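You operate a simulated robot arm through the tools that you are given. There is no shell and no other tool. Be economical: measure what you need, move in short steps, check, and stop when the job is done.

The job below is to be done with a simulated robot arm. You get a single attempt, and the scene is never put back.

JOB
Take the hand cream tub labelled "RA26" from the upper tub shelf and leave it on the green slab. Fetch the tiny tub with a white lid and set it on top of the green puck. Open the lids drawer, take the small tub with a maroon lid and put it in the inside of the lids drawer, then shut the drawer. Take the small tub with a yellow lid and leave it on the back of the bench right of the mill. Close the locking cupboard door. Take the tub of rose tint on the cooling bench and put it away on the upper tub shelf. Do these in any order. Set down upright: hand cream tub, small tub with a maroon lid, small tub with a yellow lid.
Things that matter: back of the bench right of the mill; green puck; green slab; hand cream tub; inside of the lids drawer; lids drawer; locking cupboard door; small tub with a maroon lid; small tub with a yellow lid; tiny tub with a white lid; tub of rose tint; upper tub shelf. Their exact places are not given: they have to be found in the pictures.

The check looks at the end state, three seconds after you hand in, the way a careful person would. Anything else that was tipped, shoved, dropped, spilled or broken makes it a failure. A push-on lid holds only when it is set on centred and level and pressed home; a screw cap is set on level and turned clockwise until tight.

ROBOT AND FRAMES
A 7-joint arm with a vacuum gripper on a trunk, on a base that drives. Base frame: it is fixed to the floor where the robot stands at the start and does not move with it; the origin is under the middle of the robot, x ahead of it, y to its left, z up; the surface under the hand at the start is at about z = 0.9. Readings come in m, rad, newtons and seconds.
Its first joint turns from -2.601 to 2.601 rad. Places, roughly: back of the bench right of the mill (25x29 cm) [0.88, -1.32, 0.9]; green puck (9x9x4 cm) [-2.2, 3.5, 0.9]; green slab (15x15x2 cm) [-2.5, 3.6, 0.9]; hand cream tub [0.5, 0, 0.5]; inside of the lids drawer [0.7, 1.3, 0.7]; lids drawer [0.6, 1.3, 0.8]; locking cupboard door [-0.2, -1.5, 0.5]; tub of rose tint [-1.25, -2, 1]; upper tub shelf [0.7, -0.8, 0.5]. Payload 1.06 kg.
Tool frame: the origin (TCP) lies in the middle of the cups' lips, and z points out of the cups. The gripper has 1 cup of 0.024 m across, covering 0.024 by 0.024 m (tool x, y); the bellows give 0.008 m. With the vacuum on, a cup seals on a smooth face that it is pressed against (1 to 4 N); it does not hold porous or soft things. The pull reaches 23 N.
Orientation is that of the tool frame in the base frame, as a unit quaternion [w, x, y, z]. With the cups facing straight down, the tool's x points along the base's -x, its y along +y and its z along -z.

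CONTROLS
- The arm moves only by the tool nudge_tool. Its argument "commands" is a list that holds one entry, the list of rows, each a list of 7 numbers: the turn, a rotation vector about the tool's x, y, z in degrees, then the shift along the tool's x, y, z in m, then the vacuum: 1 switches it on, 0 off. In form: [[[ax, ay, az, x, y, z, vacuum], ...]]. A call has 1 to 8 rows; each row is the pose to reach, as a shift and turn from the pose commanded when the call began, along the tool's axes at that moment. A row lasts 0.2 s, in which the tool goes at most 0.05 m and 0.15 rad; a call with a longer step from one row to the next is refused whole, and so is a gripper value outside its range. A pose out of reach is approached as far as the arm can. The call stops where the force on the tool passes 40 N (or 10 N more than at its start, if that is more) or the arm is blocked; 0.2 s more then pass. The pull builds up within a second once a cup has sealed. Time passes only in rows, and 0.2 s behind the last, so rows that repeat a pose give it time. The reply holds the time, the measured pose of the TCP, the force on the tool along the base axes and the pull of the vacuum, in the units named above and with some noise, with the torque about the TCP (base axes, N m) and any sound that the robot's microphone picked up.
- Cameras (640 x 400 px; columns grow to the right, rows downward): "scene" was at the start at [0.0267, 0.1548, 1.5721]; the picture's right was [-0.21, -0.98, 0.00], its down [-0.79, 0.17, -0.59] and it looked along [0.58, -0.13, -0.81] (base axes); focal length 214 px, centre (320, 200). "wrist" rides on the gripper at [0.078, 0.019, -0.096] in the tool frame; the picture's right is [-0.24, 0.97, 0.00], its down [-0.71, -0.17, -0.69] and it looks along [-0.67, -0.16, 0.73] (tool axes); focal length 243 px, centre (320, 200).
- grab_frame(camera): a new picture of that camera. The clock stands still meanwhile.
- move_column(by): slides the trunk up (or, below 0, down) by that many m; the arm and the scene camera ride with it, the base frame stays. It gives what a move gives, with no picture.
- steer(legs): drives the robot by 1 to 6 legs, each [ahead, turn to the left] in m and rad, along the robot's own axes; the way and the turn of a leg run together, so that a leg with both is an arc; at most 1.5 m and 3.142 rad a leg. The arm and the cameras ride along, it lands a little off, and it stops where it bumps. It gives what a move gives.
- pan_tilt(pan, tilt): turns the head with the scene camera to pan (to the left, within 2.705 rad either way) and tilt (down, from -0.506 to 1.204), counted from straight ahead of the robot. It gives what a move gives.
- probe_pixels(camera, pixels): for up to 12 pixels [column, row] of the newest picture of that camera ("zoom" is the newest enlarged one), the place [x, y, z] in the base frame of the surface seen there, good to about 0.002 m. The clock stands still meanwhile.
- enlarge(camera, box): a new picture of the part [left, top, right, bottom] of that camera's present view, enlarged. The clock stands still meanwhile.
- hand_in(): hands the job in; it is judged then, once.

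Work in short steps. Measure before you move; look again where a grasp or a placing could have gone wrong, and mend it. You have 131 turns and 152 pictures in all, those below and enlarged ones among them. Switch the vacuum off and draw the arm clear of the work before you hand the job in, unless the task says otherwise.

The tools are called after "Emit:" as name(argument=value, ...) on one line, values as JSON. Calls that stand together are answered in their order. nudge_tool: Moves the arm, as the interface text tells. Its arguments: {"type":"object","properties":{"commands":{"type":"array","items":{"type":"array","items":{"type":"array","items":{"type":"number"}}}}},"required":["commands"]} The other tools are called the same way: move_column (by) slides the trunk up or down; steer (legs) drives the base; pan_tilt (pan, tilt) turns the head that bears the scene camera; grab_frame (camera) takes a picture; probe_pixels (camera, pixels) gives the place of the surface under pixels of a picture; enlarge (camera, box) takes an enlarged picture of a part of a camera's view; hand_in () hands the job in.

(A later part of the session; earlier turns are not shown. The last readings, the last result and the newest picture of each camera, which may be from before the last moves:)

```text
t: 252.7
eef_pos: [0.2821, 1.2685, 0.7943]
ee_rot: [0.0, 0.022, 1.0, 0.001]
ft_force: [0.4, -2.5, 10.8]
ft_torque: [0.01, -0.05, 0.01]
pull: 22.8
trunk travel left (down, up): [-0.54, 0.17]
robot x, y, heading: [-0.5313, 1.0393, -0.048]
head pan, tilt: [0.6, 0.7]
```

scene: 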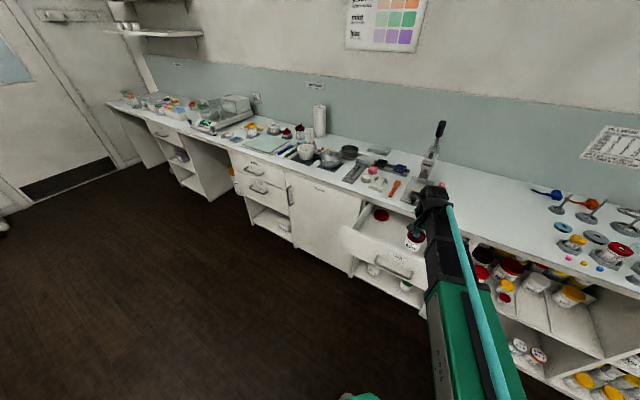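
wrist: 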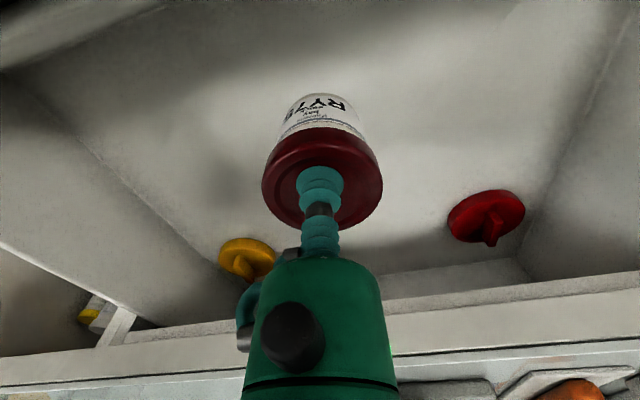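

Contact. I release, rise, and retreat from the drawer.

Emit:
nudge_tool(commands=[[[0, 0, 0, 0, 0, -0.002, 0], [0, 0, 0, 0, 0, -0.002, 0], [0, 0, 0, 0, 0, -0.002, 0], [0, 0, 0, 0, 0, -0.003, 0], [0, 0, 0, 0, 0, -0.01, 0], [0, 0, 0, 0, 0, -0.05, 0]]])

Emit:
move_column(by=0.1)

Emit:
steer(legs=[[-0.35, 0]])

Emit:
grab_frame(camera="wrist")

Emit:
enlarge(camera="scene", box=[310, 120, 500, 240])

```text
t: 254.1
eef_pos: [0.2818, 1.2686, 0.8453]
ee_rot: [0.0, 0.022, 1.0, 0.0]
ft_force: [0.3, -0.3, 0.1]
ft_torque: [0.05, 0.02, -0.01]
pull: 0.1
trunk travel left (down, up): [-0.54, 0.17]
robot x, y, heading: [-0.531, 1.0353, -0.039]
head pan, tilt: [0.6, 0.7]
```

```text
t: 255.5
eef_pos: [0.2823, 1.2678, 0.9458]
ee_rot: [0.0, 0.021, 1.0, 0.0]
ft_force: [0.5, 0.6, -0.9]
ft_torque: [0.02, 0.02, -0.03]
pull: 0.0
trunk travel left (down, up): [-0.64, 0.07]
robot x, y, heading: [-0.5266, 1.0355, -0.044]
head pan, tilt: [0.6, 0.7]
```

```text
t: 257.7
eef_pos: [-0.0669, 1.2881, 0.9454]
ee_rot: [0.0, 0.018, 1.0, 0.0]
ft_force: [-1.7, 0.3, 0.1]
ft_torque: [-0.04, 0.0, -0.02]
pull: 0.1
trunk travel left (down, up): [-0.64, 0.07]
robot x, y, heading: [-0.8752, 1.0483, -0.037]
head pan, tilt: [0.6, 0.7]
```

```text
89 pictures are left
```

wrist: 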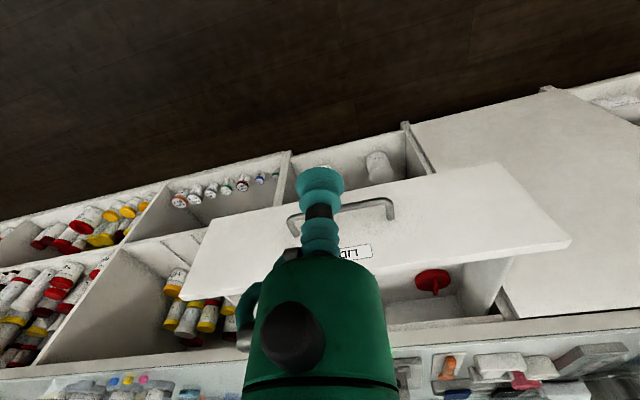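

```text
3.33 times, centred on (405, 180) of scene
```

zoom: 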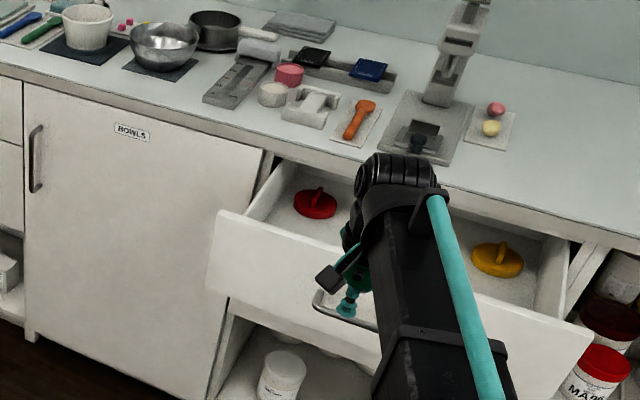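

I lower the trunk, pitch the tool to horizontal and shift right to y about 1.09 (clear of the handle).

Emit:
move_column(by=-0.18)

Emit:
nudge_tool(commands=[[[0, -8.5, 0, 0, -0.024, 0, 0], [0, -17, 0, 0, -0.048, 0, 0], [0, -25.5, 0, 0, -0.072, 0, 0], [0, -34, 0, 0, -0.096, 0, 0], [0, -42.5, 0, 0, -0.12, 0, 0], [0, -51, 0, 0, -0.145, 0, 0], [0, -59.5, 0, 0, -0.17, 0, 0], [0, -68, 0, 0, -0.19, 0, 0]]])

Emit:
nudge_tool(commands=[[[0, -7.3, 0, 0, 0, 0, 0], [0, -14.6, 0, 0, 0, 0, 0], [0, -22, 0, 0, 0, 0, 0], [0, -22, 0, 0, 0, 0, 0]]])

Emit:
enlarge(camera="scene", box=[310, 120, 500, 240])

```text
t: 259.7
eef_pos: [-0.0673, 1.2884, 0.7643]
ee_rot: [0.001, 0.019, 1.0, 0.001]
ft_force: [-0.7, -0.2, -0.5]
ft_torque: [-0.01, 0.0, 0.01]
pull: 0.1
trunk travel left (down, up): [-0.46, 0.25]
robot x, y, heading: [-0.8793, 1.0502, -0.036]
head pan, tilt: [0.6, 0.7]
```

```text
t: 261.5
eef_pos: [-0.074, 1.0995, 0.7643]
ee_rot: [0.561, 0.014, 0.828, -0.01]
ft_force: [0.5, 0.8, -1.0]
ft_torque: [-0.01, 0.0, -0.01]
pull: 0.0
trunk travel left (down, up): [-0.46, 0.25]
robot x, y, heading: [-0.8799, 1.0489, -0.036]
head pan, tilt: [0.6, 0.7]
```

```text
t: 262.5
eef_pos: [-0.073, 1.0955, 0.7626]
ee_rot: [0.705, 0.038, 0.709, -0.002]
ft_force: [0.0, 1.1, 0.5]
ft_torque: [-0.04, 0.09, -0.11]
pull: 0.1
out of reach, approached as far as the arm can: row 2
trunk travel left (down, up): [-0.46, 0.25]
robot x, y, heading: [-0.878, 1.0522, -0.042]
head pan, tilt: [0.6, 0.7]
```

```text
3.33 times, centred on (405, 180) of scene
```

zoom: 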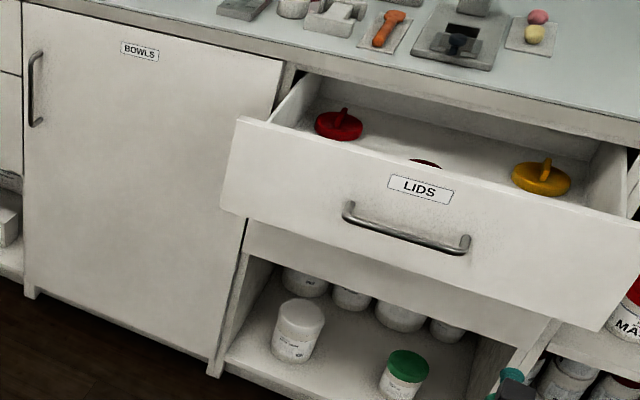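

I retract the arm a bit, then drive forward to just before the drawer front.

Emit:
nudge_tool(commands=[[[0, 0, 0, 0, 0, -0.04, 0], [0, 0, 0, 0, 0, -0.08, 0], [0, 0, 0, 0, 0, -0.12, 0], [0, 0, 0, 0, 0, -0.12, 0]]])

Emit:
steer(legs=[[0.33, 0]])

Emit:
grab_frame(camera="wrist")

```text
t: 263.5
eef_pos: [-0.1925, 1.1034, 0.7644]
ee_rot: [0.707, 0.012, 0.707, -0.013]
ft_force: [-0.5, -0.3, 0.1]
ft_torque: [0.02, -0.01, -0.02]
pull: 0.0
trunk travel left (down, up): [-0.46, 0.25]
robot x, y, heading: [-0.8785, 1.0523, -0.039]
head pan, tilt: [0.6, 0.7]
```

```text
t: 265.7
eef_pos: [0.1394, 1.0874, 0.7657]
ee_rot: [0.707, 0.014, 0.707, -0.014]
ft_force: [-0.5, -0.4, -0.5]
ft_torque: [-0.01, 0.02, 0.01]
pull: 0.0
trunk travel left (down, up): [-0.46, 0.25]
robot x, y, heading: [-0.5467, 1.0373, -0.038]
head pan, tilt: [0.6, 0.7]
```

```text
86 pictures are left
```

wrist: 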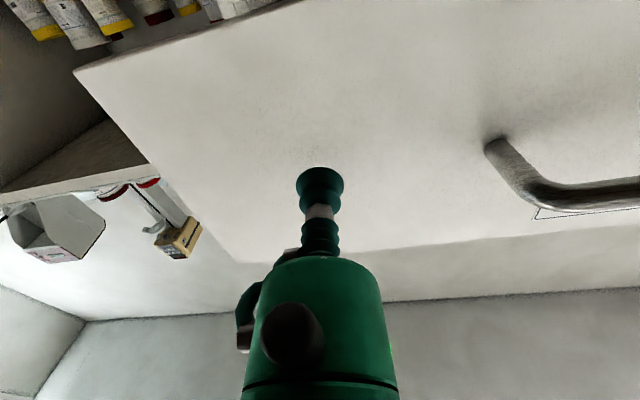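

I push the drawer in smoothly with the arm.

Emit:
nudge_tool(commands=[[[0, 0, 0, 0, 0, 0.012, 0], [0, 0, 0, 0, 0.001, 0.025, 0], [0, 0, 0, 0, 0.002, 0.04, 0], [0, 0, 0, 0, 0.003, 0.058, 0], [0, 0, 0, 0, 0.003, 0.076, 0], [0, 0, 0, 0, 0.004, 0.094, 0], [0, 0, 0, 0, 0.005, 0.112, 0], [0, 0, 0, 0, 0.006, 0.13, 0]]])

Emit:
nudge_tool(commands=[[[0, 0, 0, 0, 0.001, 0.018, 0], [0, 0, 0, 0, 0.002, 0.036, 0], [0, 0, 0, 0, 0.003, 0.054, 0], [0, 0, 0, 0, 0.004, 0.072, 0], [0, 0, 0, 0, 0.004, 0.09, 0], [0, 0, 0, 0, 0.004, 0.105, 0], [0, 0, 0, 0, 0.005, 0.12, 0]]])

Emit:
enlarge(camera="scene", box=[310, 140, 500, 260])

```text
t: 267.5
eef_pos: [0.2695, 1.0884, 0.765]
ee_rot: [0.707, 0.014, 0.707, -0.014]
ft_force: [0.4, -0.5, -0.1]
ft_torque: [-0.01, 0.04, 0.02]
pull: 0.0
trunk travel left (down, up): [-0.46, 0.25]
robot x, y, heading: [-0.5487, 1.0346, -0.042]
head pan, tilt: [0.6, 0.7]
```

```text
t: 269.1
eef_pos: [0.3902, 1.0862, 0.7657]
ee_rot: [0.707, 0.014, 0.707, -0.014]
ft_force: [0.4, 0.1, 0.1]
ft_torque: [-0.02, -0.01, 0.01]
pull: 0.1
trunk travel left (down, up): [-0.46, 0.25]
robot x, y, heading: [-0.5438, 1.0381, -0.04]
head pan, tilt: [0.6, 0.7]
```

```text
3.33 times, centred on (405, 200) of scene
```

zoom: 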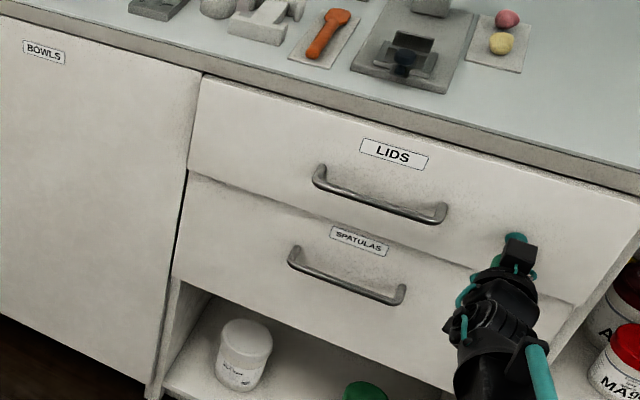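

A couple of cm remain. I finish pushing until it stops.

Emit:
nudge_tool(commands=[[[0, 0, 0, 0, 0.001, 0.01, 0], [0, 0, 0, 0, 0.001, 0.018, 0], [0, 0, 0, 0, 0.001, 0.022, 0], [0, 0, 0, 0, 0.001, 0.026, 0], [0, 0, 0, 0, 0.001, 0.029, 0], [0, 0, 0, 0, 0.001, 0.031, 0], [0, 0, 0, 0, 0.001, 0.031, 0]]])

Emit:
enlarge(camera="scene", box=[310, 140, 500, 260])

Emit:
probe_pixels(camera="zoom", pixels=[[250, 130], [300, 160], [450, 180], [300, 225], [150, 130]])

```text
t: 270.7
eef_pos: [0.4206, 1.0877, 0.7647]
ee_rot: [0.707, 0.014, 0.707, -0.014]
ft_force: [-18.9, -1.5, -6.4]
ft_torque: [-0.07, -0.19, 0.07]
pull: 0.0
trunk travel left (down, up): [-0.46, 0.25]
robot x, y, heading: [-0.5447, 1.0338, -0.038]
head pan, tilt: [0.6, 0.7]
```

```text
3.33 times, centred on (405, 200) of scene
```

zoom: 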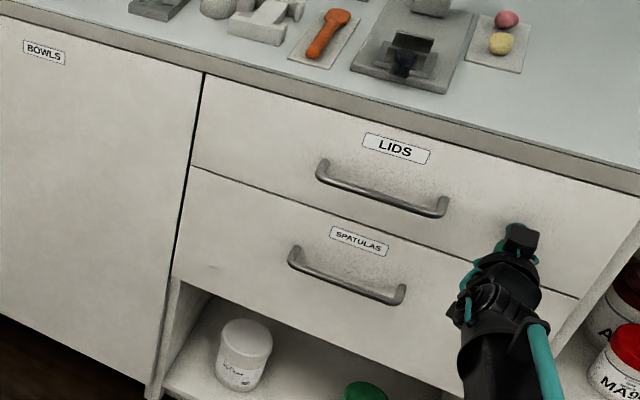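

```text
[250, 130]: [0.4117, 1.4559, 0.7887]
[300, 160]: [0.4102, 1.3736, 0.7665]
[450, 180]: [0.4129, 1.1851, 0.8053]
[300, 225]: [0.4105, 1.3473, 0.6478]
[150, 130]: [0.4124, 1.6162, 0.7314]
```

Drawer is flush (0.411). I back away, return the tool to vertical, and go for the yellow-lid tub.

Emit:
steer(legs=[[-0.3, 0]])

Emit:
nudge_tool(commands=[[[0, 8.5, 0, 0, 0.02, -0.015, 0], [0, 17, 0, 0, 0.04, -0.03, 0], [0, 25.5, 0, 0, 0.06, -0.05, 0], [0, 34, 0, 0, 0.08, -0.07, 0], [0, 42.5, 0, 0, 0.1, -0.09, 0], [0, 51, 0, 0, 0.12, -0.11, 0], [0, 59.5, 0, 0, 0.14, -0.13, 0], [0, 68, 0, 0, 0.16, -0.15, 0]]])

Emit:
nudge_tool(commands=[[[0, 7.3, 0, 0, 0, 0, 0], [0, 14.6, 0, 0, 0, 0, 0], [0, 22, 0, 0, 0, 0, 0], [0, 22, 0, 0, 0, 0, 0]]])

Emit:
steer(legs=[[0, -0.884], [0.76, 0], [0, 0.922]])

Emit:
move_column(by=-0.17)

Emit:
grab_frame(camera="wrist")

```text
t: 272.7
eef_pos: [0.1234, 1.0984, 0.7658]
ee_rot: [0.707, 0.014, 0.707, -0.015]
ft_force: [-1.2, -0.3, 0.6]
ft_torque: [0.0, -0.05, -0.01]
pull: 0.1
trunk travel left (down, up): [-0.46, 0.25]
robot x, y, heading: [-0.8423, 1.0478, -0.039]
head pan, tilt: [0.6, 0.7]
```

```text
t: 274.5
eef_pos: [-0.02, 1.2643, 0.7657]
ee_rot: [0.19, 0.019, 0.982, -0.004]
ft_force: [0.3, -0.2, 0.0]
ft_torque: [0.0, -0.04, 0.02]
pull: 0.1
trunk travel left (down, up): [-0.46, 0.25]
robot x, y, heading: [-0.8459, 1.0475, -0.046]
head pan, tilt: [0.6, 0.7]
```

```text
t: 275.5
eef_pos: [-0.0201, 1.2633, 0.7658]
ee_rot: [-0.001, 0.02, 1.0, 0.0]
ft_force: [0.8, -0.1, 0.4]
ft_torque: [0.03, 0.03, 0.0]
pull: 0.1
trunk travel left (down, up): [-0.46, 0.25]
robot x, y, heading: [-0.8419, 1.0498, -0.035]
head pan, tilt: [0.6, 0.7]
```

```text
t: 282.9
eef_pos: [0.3741, 0.0909, 0.7704]
ee_rot: [-0.006, 0.361, 0.933, -0.007]
ft_force: [-31.8, -0.7, 17.3]
ft_torque: [0.04, -4.81, -0.02]
pull: 0.0
trunk travel left (down, up): [-0.46, 0.25]
robot x, y, heading: [-0.3799, 0.4384, -0.726]
head pan, tilt: [0.6, 0.7]
stopped in leg 3: the robot was blocked; the commanded pose is now the measured one
```

```text
t: 284.8
eef_pos: [0.3804, 0.09, 0.5949]
ee_rot: [-0.007, 0.358, 0.934, -0.007]
ft_force: [-0.2, 0.0, 0.5]
ft_torque: [0.02, 0.03, -0.01]
pull: 0.1
trunk travel left (down, up): [-0.29, 0.42]
robot x, y, heading: [-0.3796, 0.4438, -0.723]
head pan, tilt: [0.6, 0.7]
```

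```text
83 pictures are left
```

wrist: 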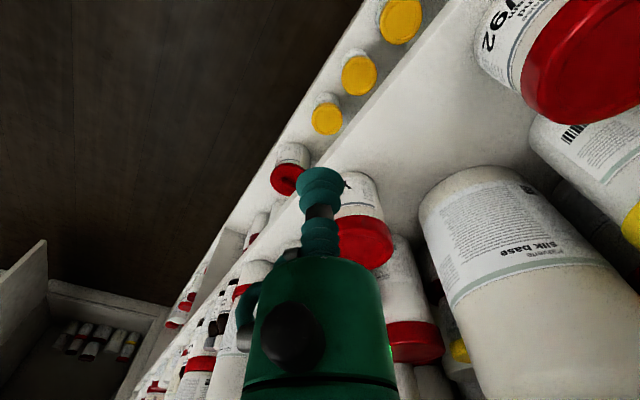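

The extended wrist touched the bench edge while turning (nothing else seems touched). I back off, retract the arm, then turn straight.

Emit:
steer(legs=[[-0.2, 0]])

Emit:
nudge_tool(commands=[[[0, 0, 0, 0.045, 0, 0, 0], [0, 0, 0, 0.09, 0, 0, 0], [0, 0, 0, 0.135, 0, 0, 0], [0, 0, 0, 0.15, -0.03, 0, 0], [0, 0, 0, 0.15, -0.07, 0, 0], [0, 0, 0, 0.15, -0.11, 0, 0], [0, 0, 0, 0.15, -0.15, 0, 0]]])

Emit:
steer(legs=[[0, 0.72]])

Emit:
pan_tilt(pan=-0.3, tilt=0.7)

Emit:
grab_frame(camera="scene")

Emit:
grab_frame(camera="wrist")

```text
t: 286.4
eef_pos: [0.2263, 0.223, 0.5949]
ee_rot: [-0.008, 0.36, 0.933, -0.008]
ft_force: [0.6, -0.6, 0.6]
ft_torque: [0.0, 0.04, -0.01]
pull: 0.1
trunk travel left (down, up): [-0.29, 0.42]
robot x, y, heading: [-0.5302, 0.5781, -0.717]
head pan, tilt: [0.6, 0.7]
```

```text
t: 288.0
eef_pos: [0.0117, 0.2133, 0.5974]
ee_rot: [-0.007, 0.36, 0.933, -0.008]
ft_force: [0.2, 0.2, 0.6]
ft_torque: [-0.02, 0.01, 0.01]
pull: 0.0
trunk travel left (down, up): [-0.29, 0.42]
robot x, y, heading: [-0.5324, 0.5774, -0.723]
head pan, tilt: [0.6, 0.7]
```

```text
t: 290.4
eef_pos: [0.1165, 0.6614, 0.5973]
ee_rot: [-0.004, 0.01, 1.0, -0.009]
ft_force: [-0.6, 0.6, 0.0]
ft_torque: [0.0, 0.01, -0.01]
pull: 0.1
trunk travel left (down, up): [-0.29, 0.42]
robot x, y, heading: [-0.5342, 0.5791, -0.006]
head pan, tilt: [0.6, 0.7]
```

```text
t: 291.6
eef_pos: [0.1185, 0.6629, 0.5976]
ee_rot: [-0.006, 0.01, 1.0, -0.009]
ft_force: [-0.8, 0.5, 0.4]
ft_torque: [0.02, 0.0, 0.01]
pull: 0.1
trunk travel left (down, up): [-0.29, 0.42]
robot x, y, heading: [-0.5351, 0.5771, -0.002]
head pan, tilt: [-0.3, 0.7]
```

```text
82 pictures are left
```

scene: 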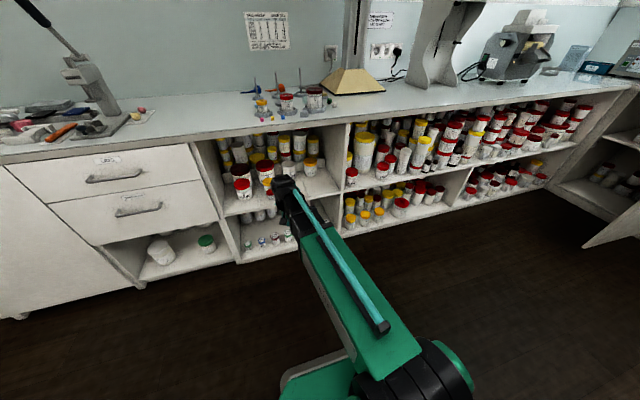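

```text
81 pictures are left
```

wrist: 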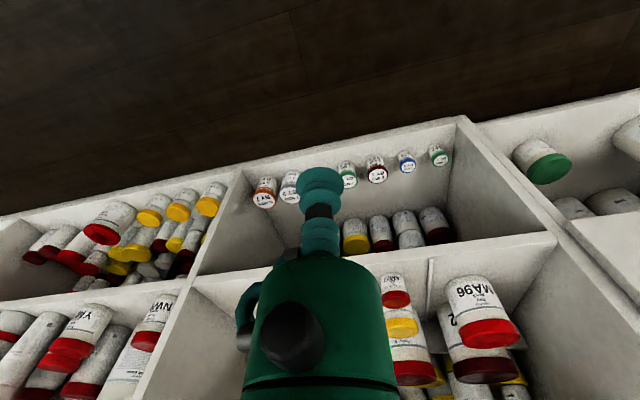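

Bench items look as before. I level the tool (about 1° off), drive in 0.15 m and check for displaced items near the bench edge.

Emit:
steer(legs=[[0.15, 0]])

Emit:
nudge_tool(commands=[[[-1.03, -0.69, 0, 0, 0, 0, 0], [-1.03, -0.69, 0, 0, -0.03, 0, 0], [-1.03, -0.69, 0, 0, -0.07, 0, 0], [-1.03, -0.69, 0, 0, -0.07, 0, 0]]])

Emit:
enlarge(camera="wrist", box=[300, 150, 540, 300])

Emit:
enlarge(camera="scene", box=[200, 60, 400, 185])

```text
t: 292.9
eef_pos: [0.2677, 0.6611, 0.5981]
ee_rot: [-0.004, 0.01, 1.0, -0.009]
ft_force: [0.7, -0.2, -0.4]
ft_torque: [0.02, 0.01, 0.02]
pull: 0.1
trunk travel left (down, up): [-0.29, 0.42]
robot x, y, heading: [-0.3824, 0.5794, -0.008]
head pan, tilt: [-0.3, 0.7]
```

```text
t: 293.9
eef_pos: [0.2669, 0.5912, 0.5999]
ee_rot: [0.002, 0.009, 1.0, -0.001]
ft_force: [0.7, 0.1, -1.4]
ft_torque: [-0.03, 0.03, -0.02]
pull: 0.1
trunk travel left (down, up): [-0.29, 0.42]
robot x, y, heading: [-0.3829, 0.5739, -0.008]
head pan, tilt: [-0.3, 0.7]
```

```text
2.67 times, centred on (420, 225) of wrist
```

zoom: 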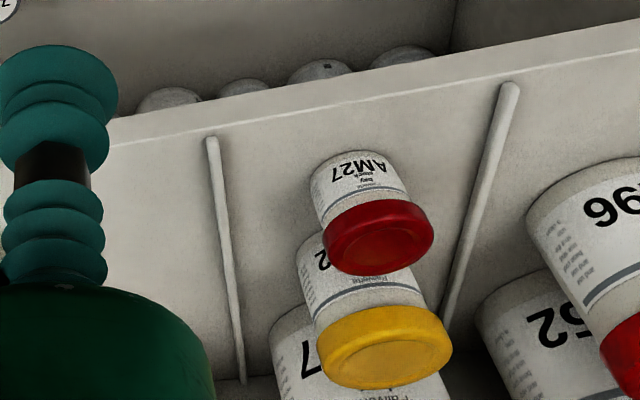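

```text
3.20 times, centred on (300, 122) of scene
```

zoom: 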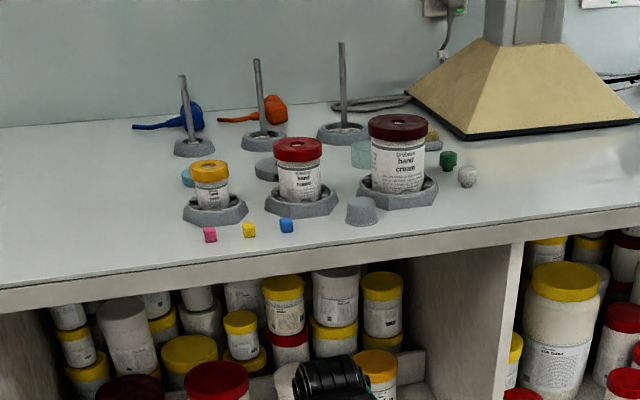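

Nothing was disturbed. I move above the yellow lid (about [0.548, 0.6985, 0.5295]).

Emit:
nudge_tool(commands=[[[0, 0, 0, -0.04, 0.016, 0, 0], [0, 0, 0, -0.08, 0.032, 0, 0], [0, 0, 0, -0.12, 0.048, 0, 0], [0, 0, 0, -0.16, 0.064, 0, 0], [0, 0, 0, -0.2, 0.08, 0, 0], [0, 0, 0, -0.24, 0.096, 0, 0], [0, 0, 0, -0.279, 0.112, 0, 0], [0, 0, 0, -0.279, 0.112, 0.025, 0]]])

Emit:
grab_frame(camera="wrist")

Emit:
probe_pixels(camera="wrist", pixels=[[320, 150], [290, 145], [350, 145], [320, 120], [320, 165], [360, 230], [400, 240]])

```text
t: 295.7
eef_pos: [0.5474, 0.6977, 0.5749]
ee_rot: [0.002, 0.01, 1.0, -0.001]
ft_force: [-0.6, 0.0, 0.2]
ft_torque: [0.0, 0.02, 0.02]
pull: 0.2
trunk travel left (down, up): [-0.29, 0.42]
robot x, y, heading: [-0.3812, 0.5772, -0.012]
head pan, tilt: [-0.3, 0.7]
```

```text
78 pictures are left
```

wrist: 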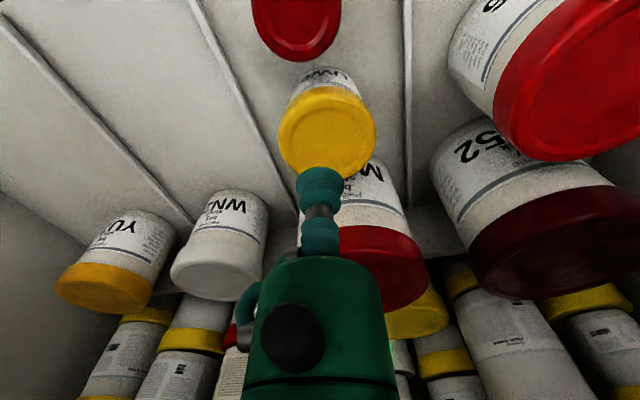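

```text
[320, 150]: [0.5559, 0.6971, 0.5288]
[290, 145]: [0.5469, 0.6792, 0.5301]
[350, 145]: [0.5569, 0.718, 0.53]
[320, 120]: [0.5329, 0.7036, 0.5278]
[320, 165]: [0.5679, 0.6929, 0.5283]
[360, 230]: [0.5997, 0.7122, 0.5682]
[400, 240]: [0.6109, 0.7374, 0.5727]
```

Lined up; I go down and seal.

Emit:
nudge_tool(commands=[[[0, 0, 0, 0, 0.003, 0.02, 1], [0, 0, 0, 0, 0.003, 0.037, 1], [0, 0, 0, 0, 0.003, 0.042, 1], [0, 0, 0, 0, 0.003, 0.045, 1], [0, 0, 0, 0, 0.003, 0.047, 1], [0, 0, 0, 0, 0.003, 0.048, 1], [0, 0, 0, 0, 0.003, 0.048, 1]]])

```text
t: 297.3
eef_pos: [0.5475, 0.6992, 0.5277]
ee_rot: [0.001, 0.009, 1.0, -0.001]
ft_force: [0.0, 1.3, 10.5]
ft_torque: [0.0, 0.0, -0.01]
pull: 22.7
trunk travel left (down, up): [-0.29, 0.42]
robot x, y, heading: [-0.3837, 0.5752, -0.002]
head pan, tilt: [-0.3, 0.7]
```

Sealed. I lift, slide right into the empty slot, then withdraw.

Emit:
nudge_tool(commands=[[[0, 0, 0, 0, 0, -0.02, 1], [0, 0, 0, 0, 0, -0.035, 1], [0, 0, 0, 0, -0.035, -0.035, 1], [0, 0, 0, 0, -0.07, -0.035, 1], [0, 0, 0, 0, -0.105, -0.035, 1], [0, 0, 0, 0, -0.14, -0.035, 1], [0, 0, 0, 0.04, -0.14, -0.035, 1], [0, 0, 0, 0.08, -0.14, -0.035, 1]]])

Emit:
nudge_tool(commands=[[[0, 0, 0, 0.045, 0, 0, 1], [0, 0, 0, 0.09, 0, 0, 1], [0, 0, 0, 0.135, 0, 0, 1], [0, 0, 0, 0.18, 0, 0, 1], [0, 0, 0, 0.2, 0, 0, 1]]])

Emit:
grab_frame(camera="wrist")

```text
t: 299.1
eef_pos: [0.4624, 0.5633, 0.5613]
ee_rot: [0.001, 0.01, 1.0, -0.002]
ft_force: [0.4, -0.1, -1.1]
ft_torque: [0.0, 0.03, -0.01]
pull: 22.7
trunk travel left (down, up): [-0.29, 0.42]
robot x, y, heading: [-0.383, 0.5767, -0.006]
head pan, tilt: [-0.3, 0.7]
```

```text
t: 300.3
eef_pos: [0.2637, 0.5632, 0.5615]
ee_rot: [0.002, 0.009, 1.0, -0.001]
ft_force: [-0.3, -0.4, -2.4]
ft_torque: [0.01, 0.06, -0.03]
pull: 23.0
trunk travel left (down, up): [-0.29, 0.42]
robot x, y, heading: [-0.3834, 0.5772, -0.003]
head pan, tilt: [-0.3, 0.7]
```

```text
77 pictures are left
```

wrist: 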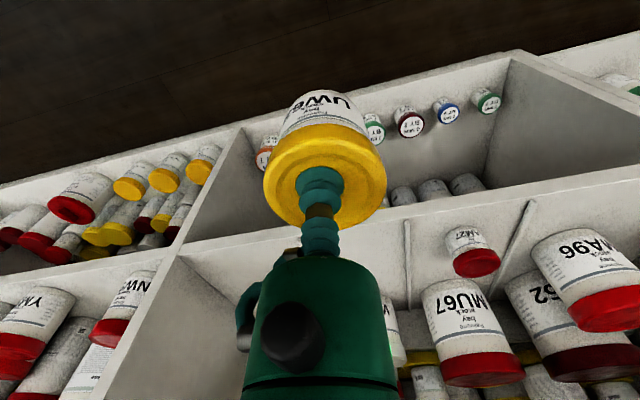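

Held. I back off, raise, and drive right to survey the mill and cupboard corner.

Emit:
steer(legs=[[-0.35, 0]])

Emit:
move_column(by=0.4)

Emit:
steer(legs=[[0, -1.33], [1.2, 0], [0, 0.7]])

Emit:
pan_tilt(pan=0.2, tilt=0.6)

Emit:
grab_frame(camera="scene")

Emit:
pan_tilt(pan=-0.7, tilt=0.6)

Emit:
grab_frame(camera="scene")

```text
t: 302.6
eef_pos: [-0.0915, 0.5671, 0.5624]
ee_rot: [0.001, 0.008, 1.0, 0.0]
ft_force: [-0.1, 0.2, -0.7]
ft_torque: [0.0, -0.02, -0.04]
pull: 22.7
trunk travel left (down, up): [-0.29, 0.42]
robot x, y, heading: [-0.7373, 0.5769, -0.002]
head pan, tilt: [-0.3, 0.7]
```

```text
t: 306.4
eef_pos: [-0.092, 0.5688, 0.9622]
ee_rot: [0.001, 0.009, 1.0, -0.001]
ft_force: [-0.9, 0.1, -1.1]
ft_torque: [-0.04, 0.0, -0.01]
pull: 23.5
trunk travel left (down, up): [-0.69, 0.02]
robot x, y, heading: [-0.7339, 0.5797, -0.008]
head pan, tilt: [-0.3, 0.7]
```

```text
t: 317.8
eef_pos: [0.0266, -1.0144, 0.9621]
ee_rot: [0.001, 0.329, 0.944, -0.002]
ft_force: [-0.4, -0.5, -0.6]
ft_torque: [0.01, 0.0, 0.03]
pull: 23.1
trunk travel left (down, up): [-0.69, 0.02]
robot x, y, heading: [-0.4847, -0.6126, -0.658]
head pan, tilt: [-0.3, 0.7]
```

```text
t: 318.8
eef_pos: [0.0272, -1.0137, 0.9619]
ee_rot: [0.002, 0.328, 0.945, -0.002]
ft_force: [0.3, 0.3, -1.8]
ft_torque: [0.04, 0.01, 0.02]
pull: 23.1
trunk travel left (down, up): [-0.69, 0.02]
robot x, y, heading: [-0.4808, -0.6163, -0.658]
head pan, tilt: [0.201, 0.6]
```

```text
76 pictures are left
```

scene: 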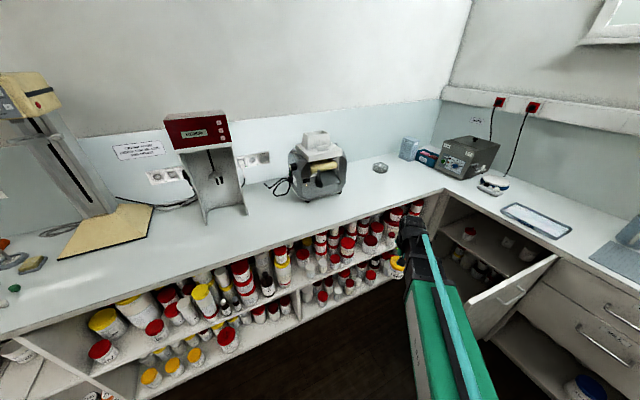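

```text
t: 319.9
eef_pos: [0.0277, -1.0141, 0.9614]
ee_rot: [0.001, 0.329, 0.944, -0.001]
ft_force: [0.4, -0.2, -0.5]
ft_torque: [-0.04, -0.01, 0.0]
pull: 22.9
trunk travel left (down, up): [-0.69, 0.02]
robot x, y, heading: [-0.4838, -0.6104, -0.654]
head pan, tilt: [-0.7, 0.6]
```

```text
75 pictures are left
```

scene: 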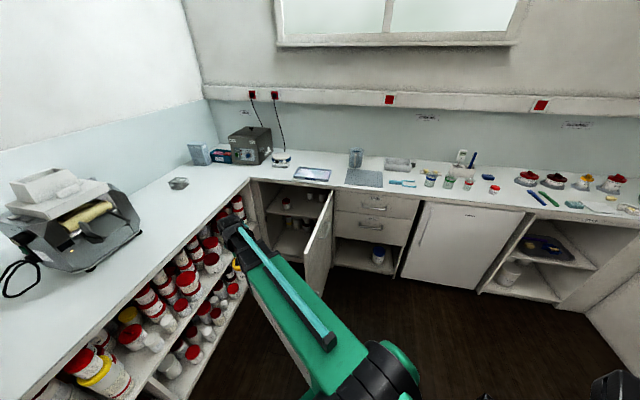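

I probe bench edges, the door, and the mill corner.

Emit:
probe_pixels(camera="scene", pixels=[[330, 200], [305, 275], [322, 290], [325, 245], [380, 190], [420, 205], [178, 183], [200, 160], [225, 160], [130, 215], [100, 195], [240, 185]])

Emit:
enlarge(camera="scene", box=[80, 100, 340, 262])

Emit:
enlarge(camera="scene", box=[400, 120, 640, 270])

```text
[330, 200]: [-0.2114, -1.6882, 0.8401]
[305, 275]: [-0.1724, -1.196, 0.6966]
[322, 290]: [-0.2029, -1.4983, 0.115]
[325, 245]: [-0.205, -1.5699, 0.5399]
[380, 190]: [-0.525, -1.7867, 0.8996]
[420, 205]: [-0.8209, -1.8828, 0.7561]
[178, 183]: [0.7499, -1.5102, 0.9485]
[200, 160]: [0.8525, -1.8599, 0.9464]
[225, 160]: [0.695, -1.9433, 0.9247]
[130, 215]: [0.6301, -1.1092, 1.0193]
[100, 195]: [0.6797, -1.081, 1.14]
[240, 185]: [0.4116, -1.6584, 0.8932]
```

```text
2.46 times, centred on (210, 181) of scene
```

zoom: 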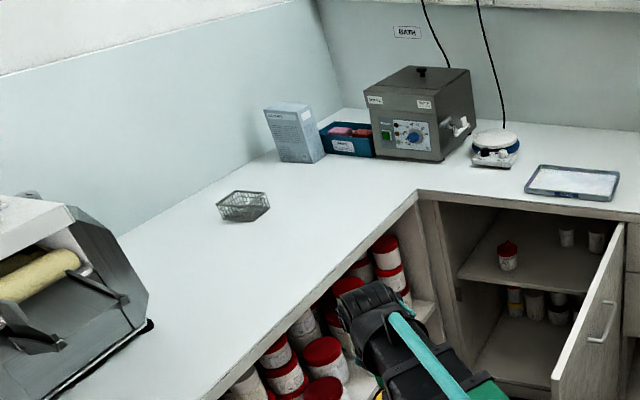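

```text
2.67 times, centred on (520, 195) of scene
```

zoom: 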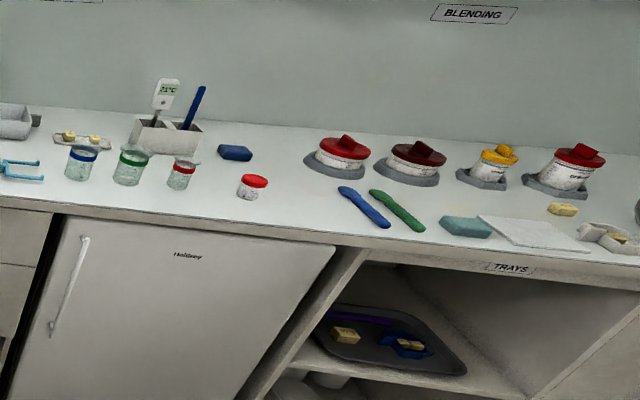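

I raise the arm, drive part way and re-look at the door's free end and the mill's right side.

Emit:
nudge_tool(commands=[[[0, 0, 0, 0, 0, -0.045, 1], [0, 0, 0, 0, 0, -0.09, 1], [0, 0, 0, 0, 0, -0.12, 1], [0, 0, 0, 0, 0, -0.12, 1]]])

Emit:
steer(legs=[[0, 0.195], [0.33, 0], [0, -0.3]])

Emit:
pan_tilt(pan=-0.4, tilt=0.9)

Emit:
grab_frame(camera="scene")

Emit:
pan_tilt(pan=0.5, tilt=0.6)

Emit:
grab_frame(camera="scene")

```text
t: 320.9
eef_pos: [0.0252, -1.0138, 1.0833]
ee_rot: [0.0, 0.329, 0.944, -0.001]
ft_force: [0.3, -0.1, -1.3]
ft_torque: [0.0, -0.01, 0.03]
pull: 22.4
trunk travel left (down, up): [-0.69, 0.02]
robot x, y, heading: [-0.4808, -0.6153, -0.656]
head pan, tilt: [-0.7, 0.6]
```

```text
t: 324.8
eef_pos: [0.2701, -1.2152, 1.082]
ee_rot: [0.001, 0.383, 0.924, -0.001]
ft_force: [0.0, 0.4, -1.3]
ft_torque: [0.01, 0.02, -0.02]
pull: 23.0
trunk travel left (down, up): [-0.69, 0.02]
robot x, y, heading: [-0.1876, -0.7614, -0.764]
head pan, tilt: [-0.7, 0.6]
```

```text
t: 325.6
eef_pos: [0.2706, -1.2139, 1.0812]
ee_rot: [0.0, 0.383, 0.924, -0.003]
ft_force: [1.2, 0.4, -1.5]
ft_torque: [0.01, -0.01, 0.0]
pull: 23.0
trunk travel left (down, up): [-0.69, 0.02]
robot x, y, heading: [-0.1839, -0.7611, -0.773]
head pan, tilt: [-0.4, 0.901]
```

```text
72 pictures are left
```

scene: 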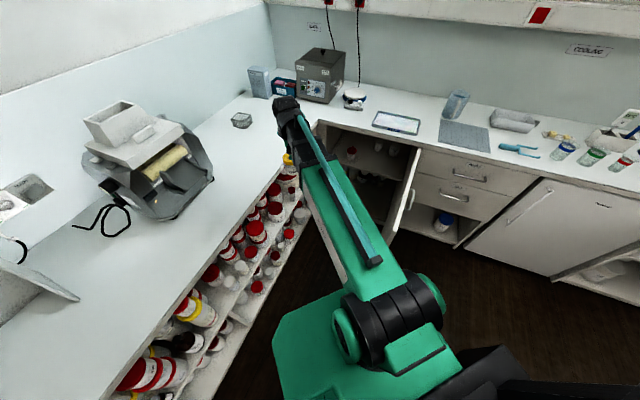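

```text
t: 326.8
eef_pos: [0.2699, -1.2145, 1.0829]
ee_rot: [0.001, 0.383, 0.924, -0.001]
ft_force: [-0.6, 0.2, -1.2]
ft_torque: [0.02, 0.06, 0.01]
pull: 22.8
trunk travel left (down, up): [-0.69, 0.02]
robot x, y, heading: [-0.186, -0.7626, -0.774]
head pan, tilt: [0.499, 0.6]
```

```text
71 pictures are left
```

scene: 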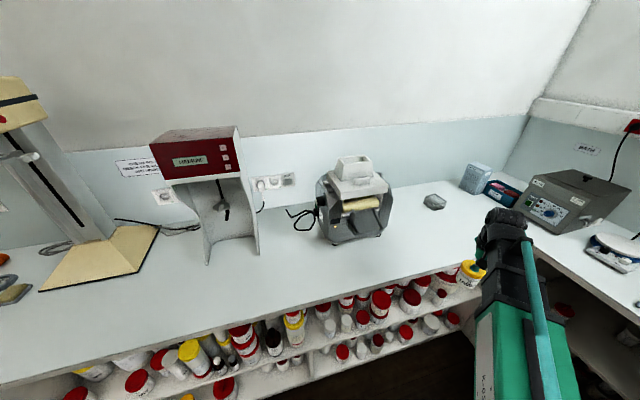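

I measure the free bench area right of the mill, and its surroundings.

Emit:
probe_pixels(camera="scene", pixels=[[390, 232], [393, 205], [385, 190], [432, 200], [445, 206], [420, 190], [405, 200], [425, 215], [400, 188], [440, 180], [465, 185]])

Emit:
pan_tilt(pan=-0.4, tilt=0.9)

Emit:
grab_frame(camera="scene")

Emit:
probe_pixels(camera="scene", pixels=[[419, 155], [405, 205], [398, 225], [392, 236], [410, 180], [412, 195], [325, 122], [350, 128], [470, 240]])

```text
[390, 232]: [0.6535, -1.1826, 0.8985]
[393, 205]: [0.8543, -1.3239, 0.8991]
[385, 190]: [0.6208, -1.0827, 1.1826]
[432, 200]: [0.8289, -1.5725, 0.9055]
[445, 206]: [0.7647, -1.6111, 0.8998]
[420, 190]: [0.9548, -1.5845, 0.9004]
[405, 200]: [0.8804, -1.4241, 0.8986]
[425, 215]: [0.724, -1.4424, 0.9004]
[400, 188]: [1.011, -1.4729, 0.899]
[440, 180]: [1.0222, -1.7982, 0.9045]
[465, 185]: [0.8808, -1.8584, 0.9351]
```

```text
t: 328.0
eef_pos: [0.2711, -1.2145, 1.0822]
ee_rot: [0.001, 0.382, 0.924, -0.002]
ft_force: [-0.6, 0.4, -1.2]
ft_torque: [0.03, 0.0, 0.01]
pull: 22.6
trunk travel left (down, up): [-0.69, 0.02]
robot x, y, heading: [-0.1914, -0.7585, -0.774]
head pan, tilt: [-0.4, 0.901]
```

```text
70 pictures are left
```

scene: 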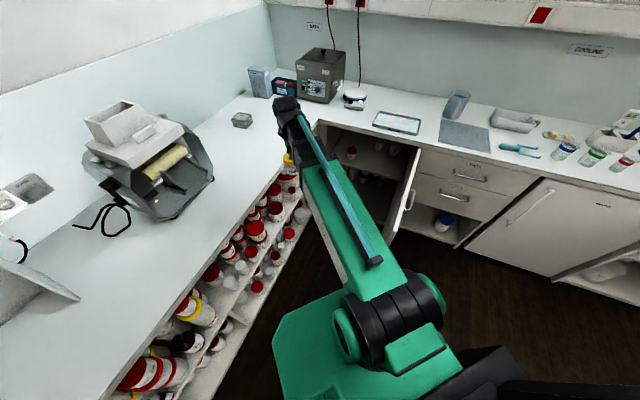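

```text
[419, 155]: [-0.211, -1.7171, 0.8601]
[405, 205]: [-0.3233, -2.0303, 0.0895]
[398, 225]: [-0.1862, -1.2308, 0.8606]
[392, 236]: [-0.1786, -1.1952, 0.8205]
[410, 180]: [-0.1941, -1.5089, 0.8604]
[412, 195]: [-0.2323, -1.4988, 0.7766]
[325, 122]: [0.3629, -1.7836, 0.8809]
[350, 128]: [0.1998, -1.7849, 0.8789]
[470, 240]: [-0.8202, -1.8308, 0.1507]
```

The area at about (0.82, -1.31) is free. To get the base nearer without passing the mill, I swing the arm to the right of the base, turn the base left, then drive 0.23 m.

Emit:
nudge_tool(commands=[[[0, 0, 0, 0.0103, -0.0443, 0, 1], [0, 0, 0, 0.0206, -0.0886, 0, 1], [0, 0, 0, 0.0309, -0.133, 0, 1], [0, 0, 0, 0.0412, -0.177, 0, 1], [0, 0, 0, 0.0515, -0.221, 0, 1], [0, 0, 0, 0.062, -0.266, 0, 1], [0, 0, 0, 0.072, -0.31, 0, 1], [0, 0, 0, 0.072, -0.31, 0, 1]]])

Emit:
steer(legs=[[0, 0.508]])

Emit:
steer(legs=[[0.22, 0]])

Emit:
pan_tilt(pan=-0.2, tilt=0.7)

Emit:
grab_frame(camera="scene")

```text
t: 329.8
eef_pos: [-0.0005, -1.3846, 1.0811]
ee_rot: [0.0, 0.382, 0.924, -0.002]
ft_force: [-0.2, 0.7, -0.7]
ft_torque: [0.0, 0.0, 0.01]
pull: 23.4
trunk travel left (down, up): [-0.69, 0.02]
robot x, y, heading: [-0.1873, -0.759, -0.773]
head pan, tilt: [-0.4, 0.901]
```

```text
t: 331.7
eef_pos: [0.278, -1.2146, 1.081]
ee_rot: [0.001, 0.138, 0.99, -0.001]
ft_force: [0.1, -1.0, -1.1]
ft_torque: [-0.01, 0.02, 0.01]
pull: 23.1
trunk travel left (down, up): [-0.69, 0.02]
robot x, y, heading: [-0.1857, -0.7605, -0.263]
head pan, tilt: [-0.4, 0.901]
```

```text
t: 333.4
eef_pos: [0.4952, -1.2731, 1.0813]
ee_rot: [0.001, 0.139, 0.99, -0.002]
ft_force: [-0.4, 0.5, -1.3]
ft_torque: [0.02, 0.04, 0.0]
pull: 23.1
trunk travel left (down, up): [-0.69, 0.02]
robot x, y, heading: [0.0279, -0.8211, -0.267]
head pan, tilt: [-0.4, 0.901]
```

```text
t: 334.1
eef_pos: [0.4953, -1.2737, 1.0812]
ee_rot: [0.001, 0.138, 0.99, -0.001]
ft_force: [-0.5, 0.7, -1.4]
ft_torque: [0.01, 0.04, -0.02]
pull: 22.7
trunk travel left (down, up): [-0.69, 0.02]
robot x, y, heading: [0.0284, -0.8218, -0.263]
head pan, tilt: [-0.201, 0.7]
```

```text
69 pictures are left
```

scene: 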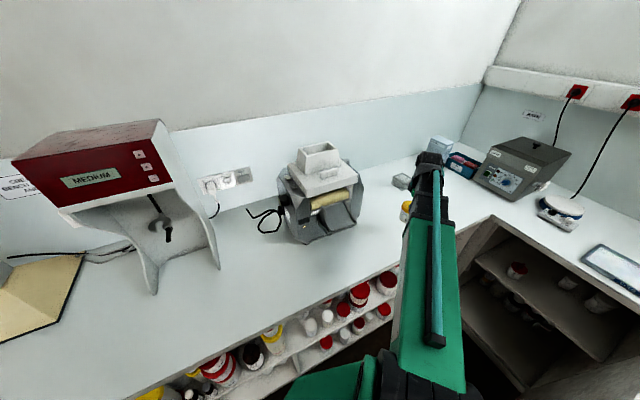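

I move the tub over (0.80, -1.39), keeping the forearm right of the mill.

Emit:
nudge_tool(commands=[[[0, 0, 0, -0.04, -0.0035, 0, 1], [0, 0, 0, -0.081, -0.007, 0, 1], [0, 0, 0, -0.122, -0.0105, 0, 1], [0, 0, 0, -0.163, -0.014, 0, 1], [0, 0, 0, -0.204, -0.0175, 0, 1], [0, 0, 0, -0.245, -0.021, 0, 1], [0, 0, 0, -0.286, -0.025, 0, 1], [0, 0, 0, -0.3251, -0.0282, 0, 1]]])

Emit:
grab_frame(camera="wrist")

Emit:
enlarge(camera="scene", box=[260, 110, 500, 260])

```text
t: 335.9
eef_pos: [0.8027, -1.3908, 1.0834]
ee_rot: [0.0, 0.138, 0.99, -0.001]
ft_force: [-0.3, 0.7, -0.4]
ft_torque: [0.01, 0.03, -0.04]
pull: 22.6
trunk travel left (down, up): [-0.69, 0.02]
robot x, y, heading: [0.0299, -0.8193, -0.264]
head pan, tilt: [-0.201, 0.7]
```

```text
68 pictures are left
```

wrist: 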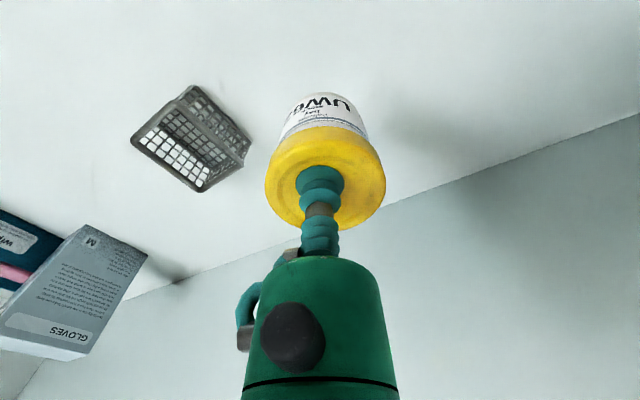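

```text
2.67 times, centred on (380, 185) of scene
```

zoom: 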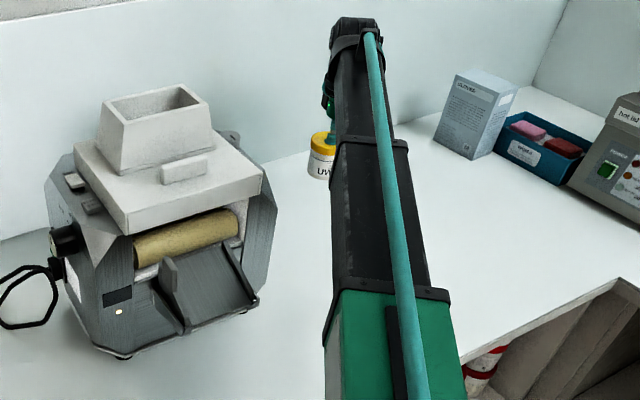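

Clear of the mill. I lower to the bench (expected contact z about 0.975).

Emit:
nudge_tool(commands=[[[0, 0, 0, 0, 0, 0.04, 1], [0, 0, 0, 0, 0, 0.08, 1], [0, 0, 0, 0, 0, 0.1, 1], [0, 0, 0, 0, 0, 0.105, 1], [0, 0, 0, 0, 0, 0.108, 1], [0, 0, 0, 0, 0, 0.11, 1], [0, 0, 0, 0, 0, 0.11, 1]]])

```text
t: 337.5
eef_pos: [0.7995, -1.3904, 0.9744]
ee_rot: [0.002, 0.139, 0.99, -0.002]
ft_force: [2.2, -4.1, 12.4]
ft_torque: [-0.01, -0.06, -0.01]
pull: 23.3
trunk travel left (down, up): [-0.69, 0.02]
robot x, y, heading: [0.0298, -0.8206, -0.263]
head pan, tilt: [-0.201, 0.7]
```

Contact. I release, rise and retrace.

Emit:
nudge_tool(commands=[[[0, 0, 0, 0, 0, -0.002, 0], [0, 0, 0, 0, 0, -0.002, 0], [0, 0, 0, 0, 0, -0.002, 0], [0, 0, 0, 0, 0, -0.003, 0], [0, 0, 0, 0, 0, -0.01, 0], [0, 0, 0, 0, 0, -0.05, 0], [0, 0, 0, 0, 0, -0.09, 0], [0, 0, 0, 0, 0, -0.12, 0]]])

Emit:
nudge_tool(commands=[[[0, 0, 0, 0.041, 0.0035, 0, 0], [0, 0, 0, 0.082, 0.007, 0, 0], [0, 0, 0, 0.123, 0.0105, 0, 0], [0, 0, 0, 0.164, 0.014, 0, 0], [0, 0, 0, 0.205, 0.0175, 0, 0], [0, 0, 0, 0.246, 0.021, 0, 0], [0, 0, 0, 0.287, 0.025, 0, 0], [0, 0, 0, 0.325, 0.0282, 0, 0]]])

Emit:
steer(legs=[[-0.45, 0]])

Emit:
pan_tilt(pan=-0.2, tilt=0.6)

Emit:
grab_frame(camera="scene")

```text
t: 339.3
eef_pos: [0.7996, -1.3865, 1.0939]
ee_rot: [0.001, 0.138, 0.99, -0.001]
ft_force: [-0.3, -0.3, -0.3]
ft_torque: [0.01, 0.01, -0.01]
pull: 0.0
trunk travel left (down, up): [-0.69, 0.02]
robot x, y, heading: [0.0271, -0.8181, -0.268]
head pan, tilt: [-0.201, 0.7]
```

```text
t: 341.1
eef_pos: [0.4958, -1.2743, 1.0908]
ee_rot: [0.002, 0.138, 0.99, -0.001]
ft_force: [0.2, -0.5, -0.2]
ft_torque: [-0.01, -0.02, -0.01]
pull: 0.1
trunk travel left (down, up): [-0.69, 0.02]
robot x, y, heading: [0.027, -0.821, -0.262]
head pan, tilt: [-0.201, 0.7]
```

```text
t: 343.8
eef_pos: [0.0673, -1.1577, 1.0926]
ee_rot: [0.002, 0.139, 0.99, 0.0]
ft_force: [-0.2, -0.4, -0.4]
ft_torque: [0.01, -0.05, 0.03]
pull: 0.1
trunk travel left (down, up): [-0.69, 0.02]
robot x, y, heading: [-0.3971, -0.7041, -0.263]
head pan, tilt: [-0.201, 0.7]
```

```text
t: 344.4
eef_pos: [0.0675, -1.1591, 1.0929]
ee_rot: [0.002, 0.139, 0.99, -0.001]
ft_force: [-0.2, 0.2, -0.2]
ft_torque: [-0.02, 0.01, 0.0]
pull: 0.1
trunk travel left (down, up): [-0.69, 0.02]
robot x, y, heading: [-0.3993, -0.7029, -0.265]
head pan, tilt: [-0.201, 0.6]
```

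```text
66 pictures are left
```

scene: 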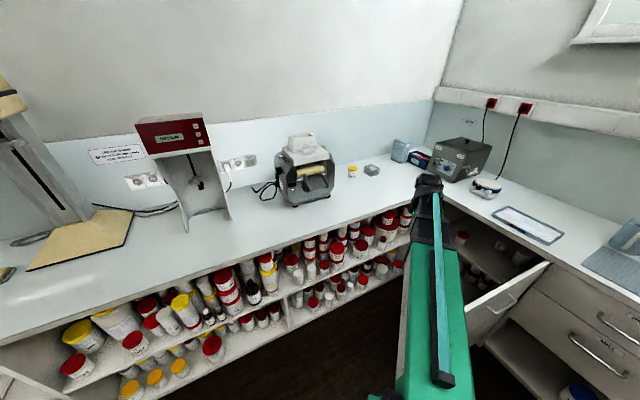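

The yellow tub stands right of the mill. Now the rose tint tub: I drive in front of the cooling bench.

Emit:
steer(legs=[[0, -2.41], [0.9, 0], [0, 1.1]])

Emit:
pan_tilt(pan=0.2, tilt=0.7)

Emit:
grab_frame(camera="scene")

Emit:
grab_frame(camera="wrist")

```text
t: 357.7
eef_pos: [-1.5397, -1.6765, 1.0919]
ee_rot: [0.0, 0.717, 0.698, -0.002]
ft_force: [0.0, -0.1, -0.3]
ft_torque: [-0.03, 0.01, 0.02]
pull: 0.1
trunk travel left (down, up): [-0.69, 0.02]
robot x, y, heading: [-1.2178, -1.112, -1.583]
head pan, tilt: [-0.201, 0.6]
```

```text
t: 358.6
eef_pos: [-1.539, -1.6766, 1.0909]
ee_rot: [0.0, 0.716, 0.698, -0.002]
ft_force: [-0.3, 0.1, 0.3]
ft_torque: [0.0, 0.0, -0.03]
pull: 0.2
trunk travel left (down, up): [-0.69, 0.02]
robot x, y, heading: [-1.2121, -1.1091, -1.587]
head pan, tilt: [0.201, 0.7]
```

```text
65 pictures are left
```

scene: 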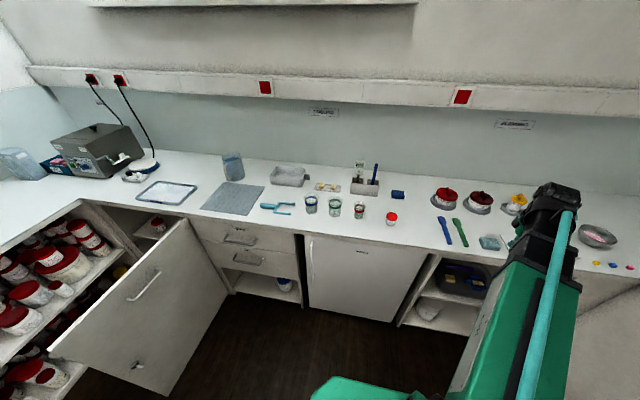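

```text
64 pictures are left
```

wrist: 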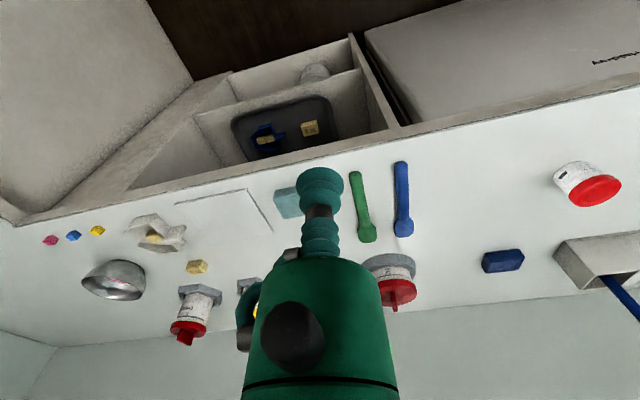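

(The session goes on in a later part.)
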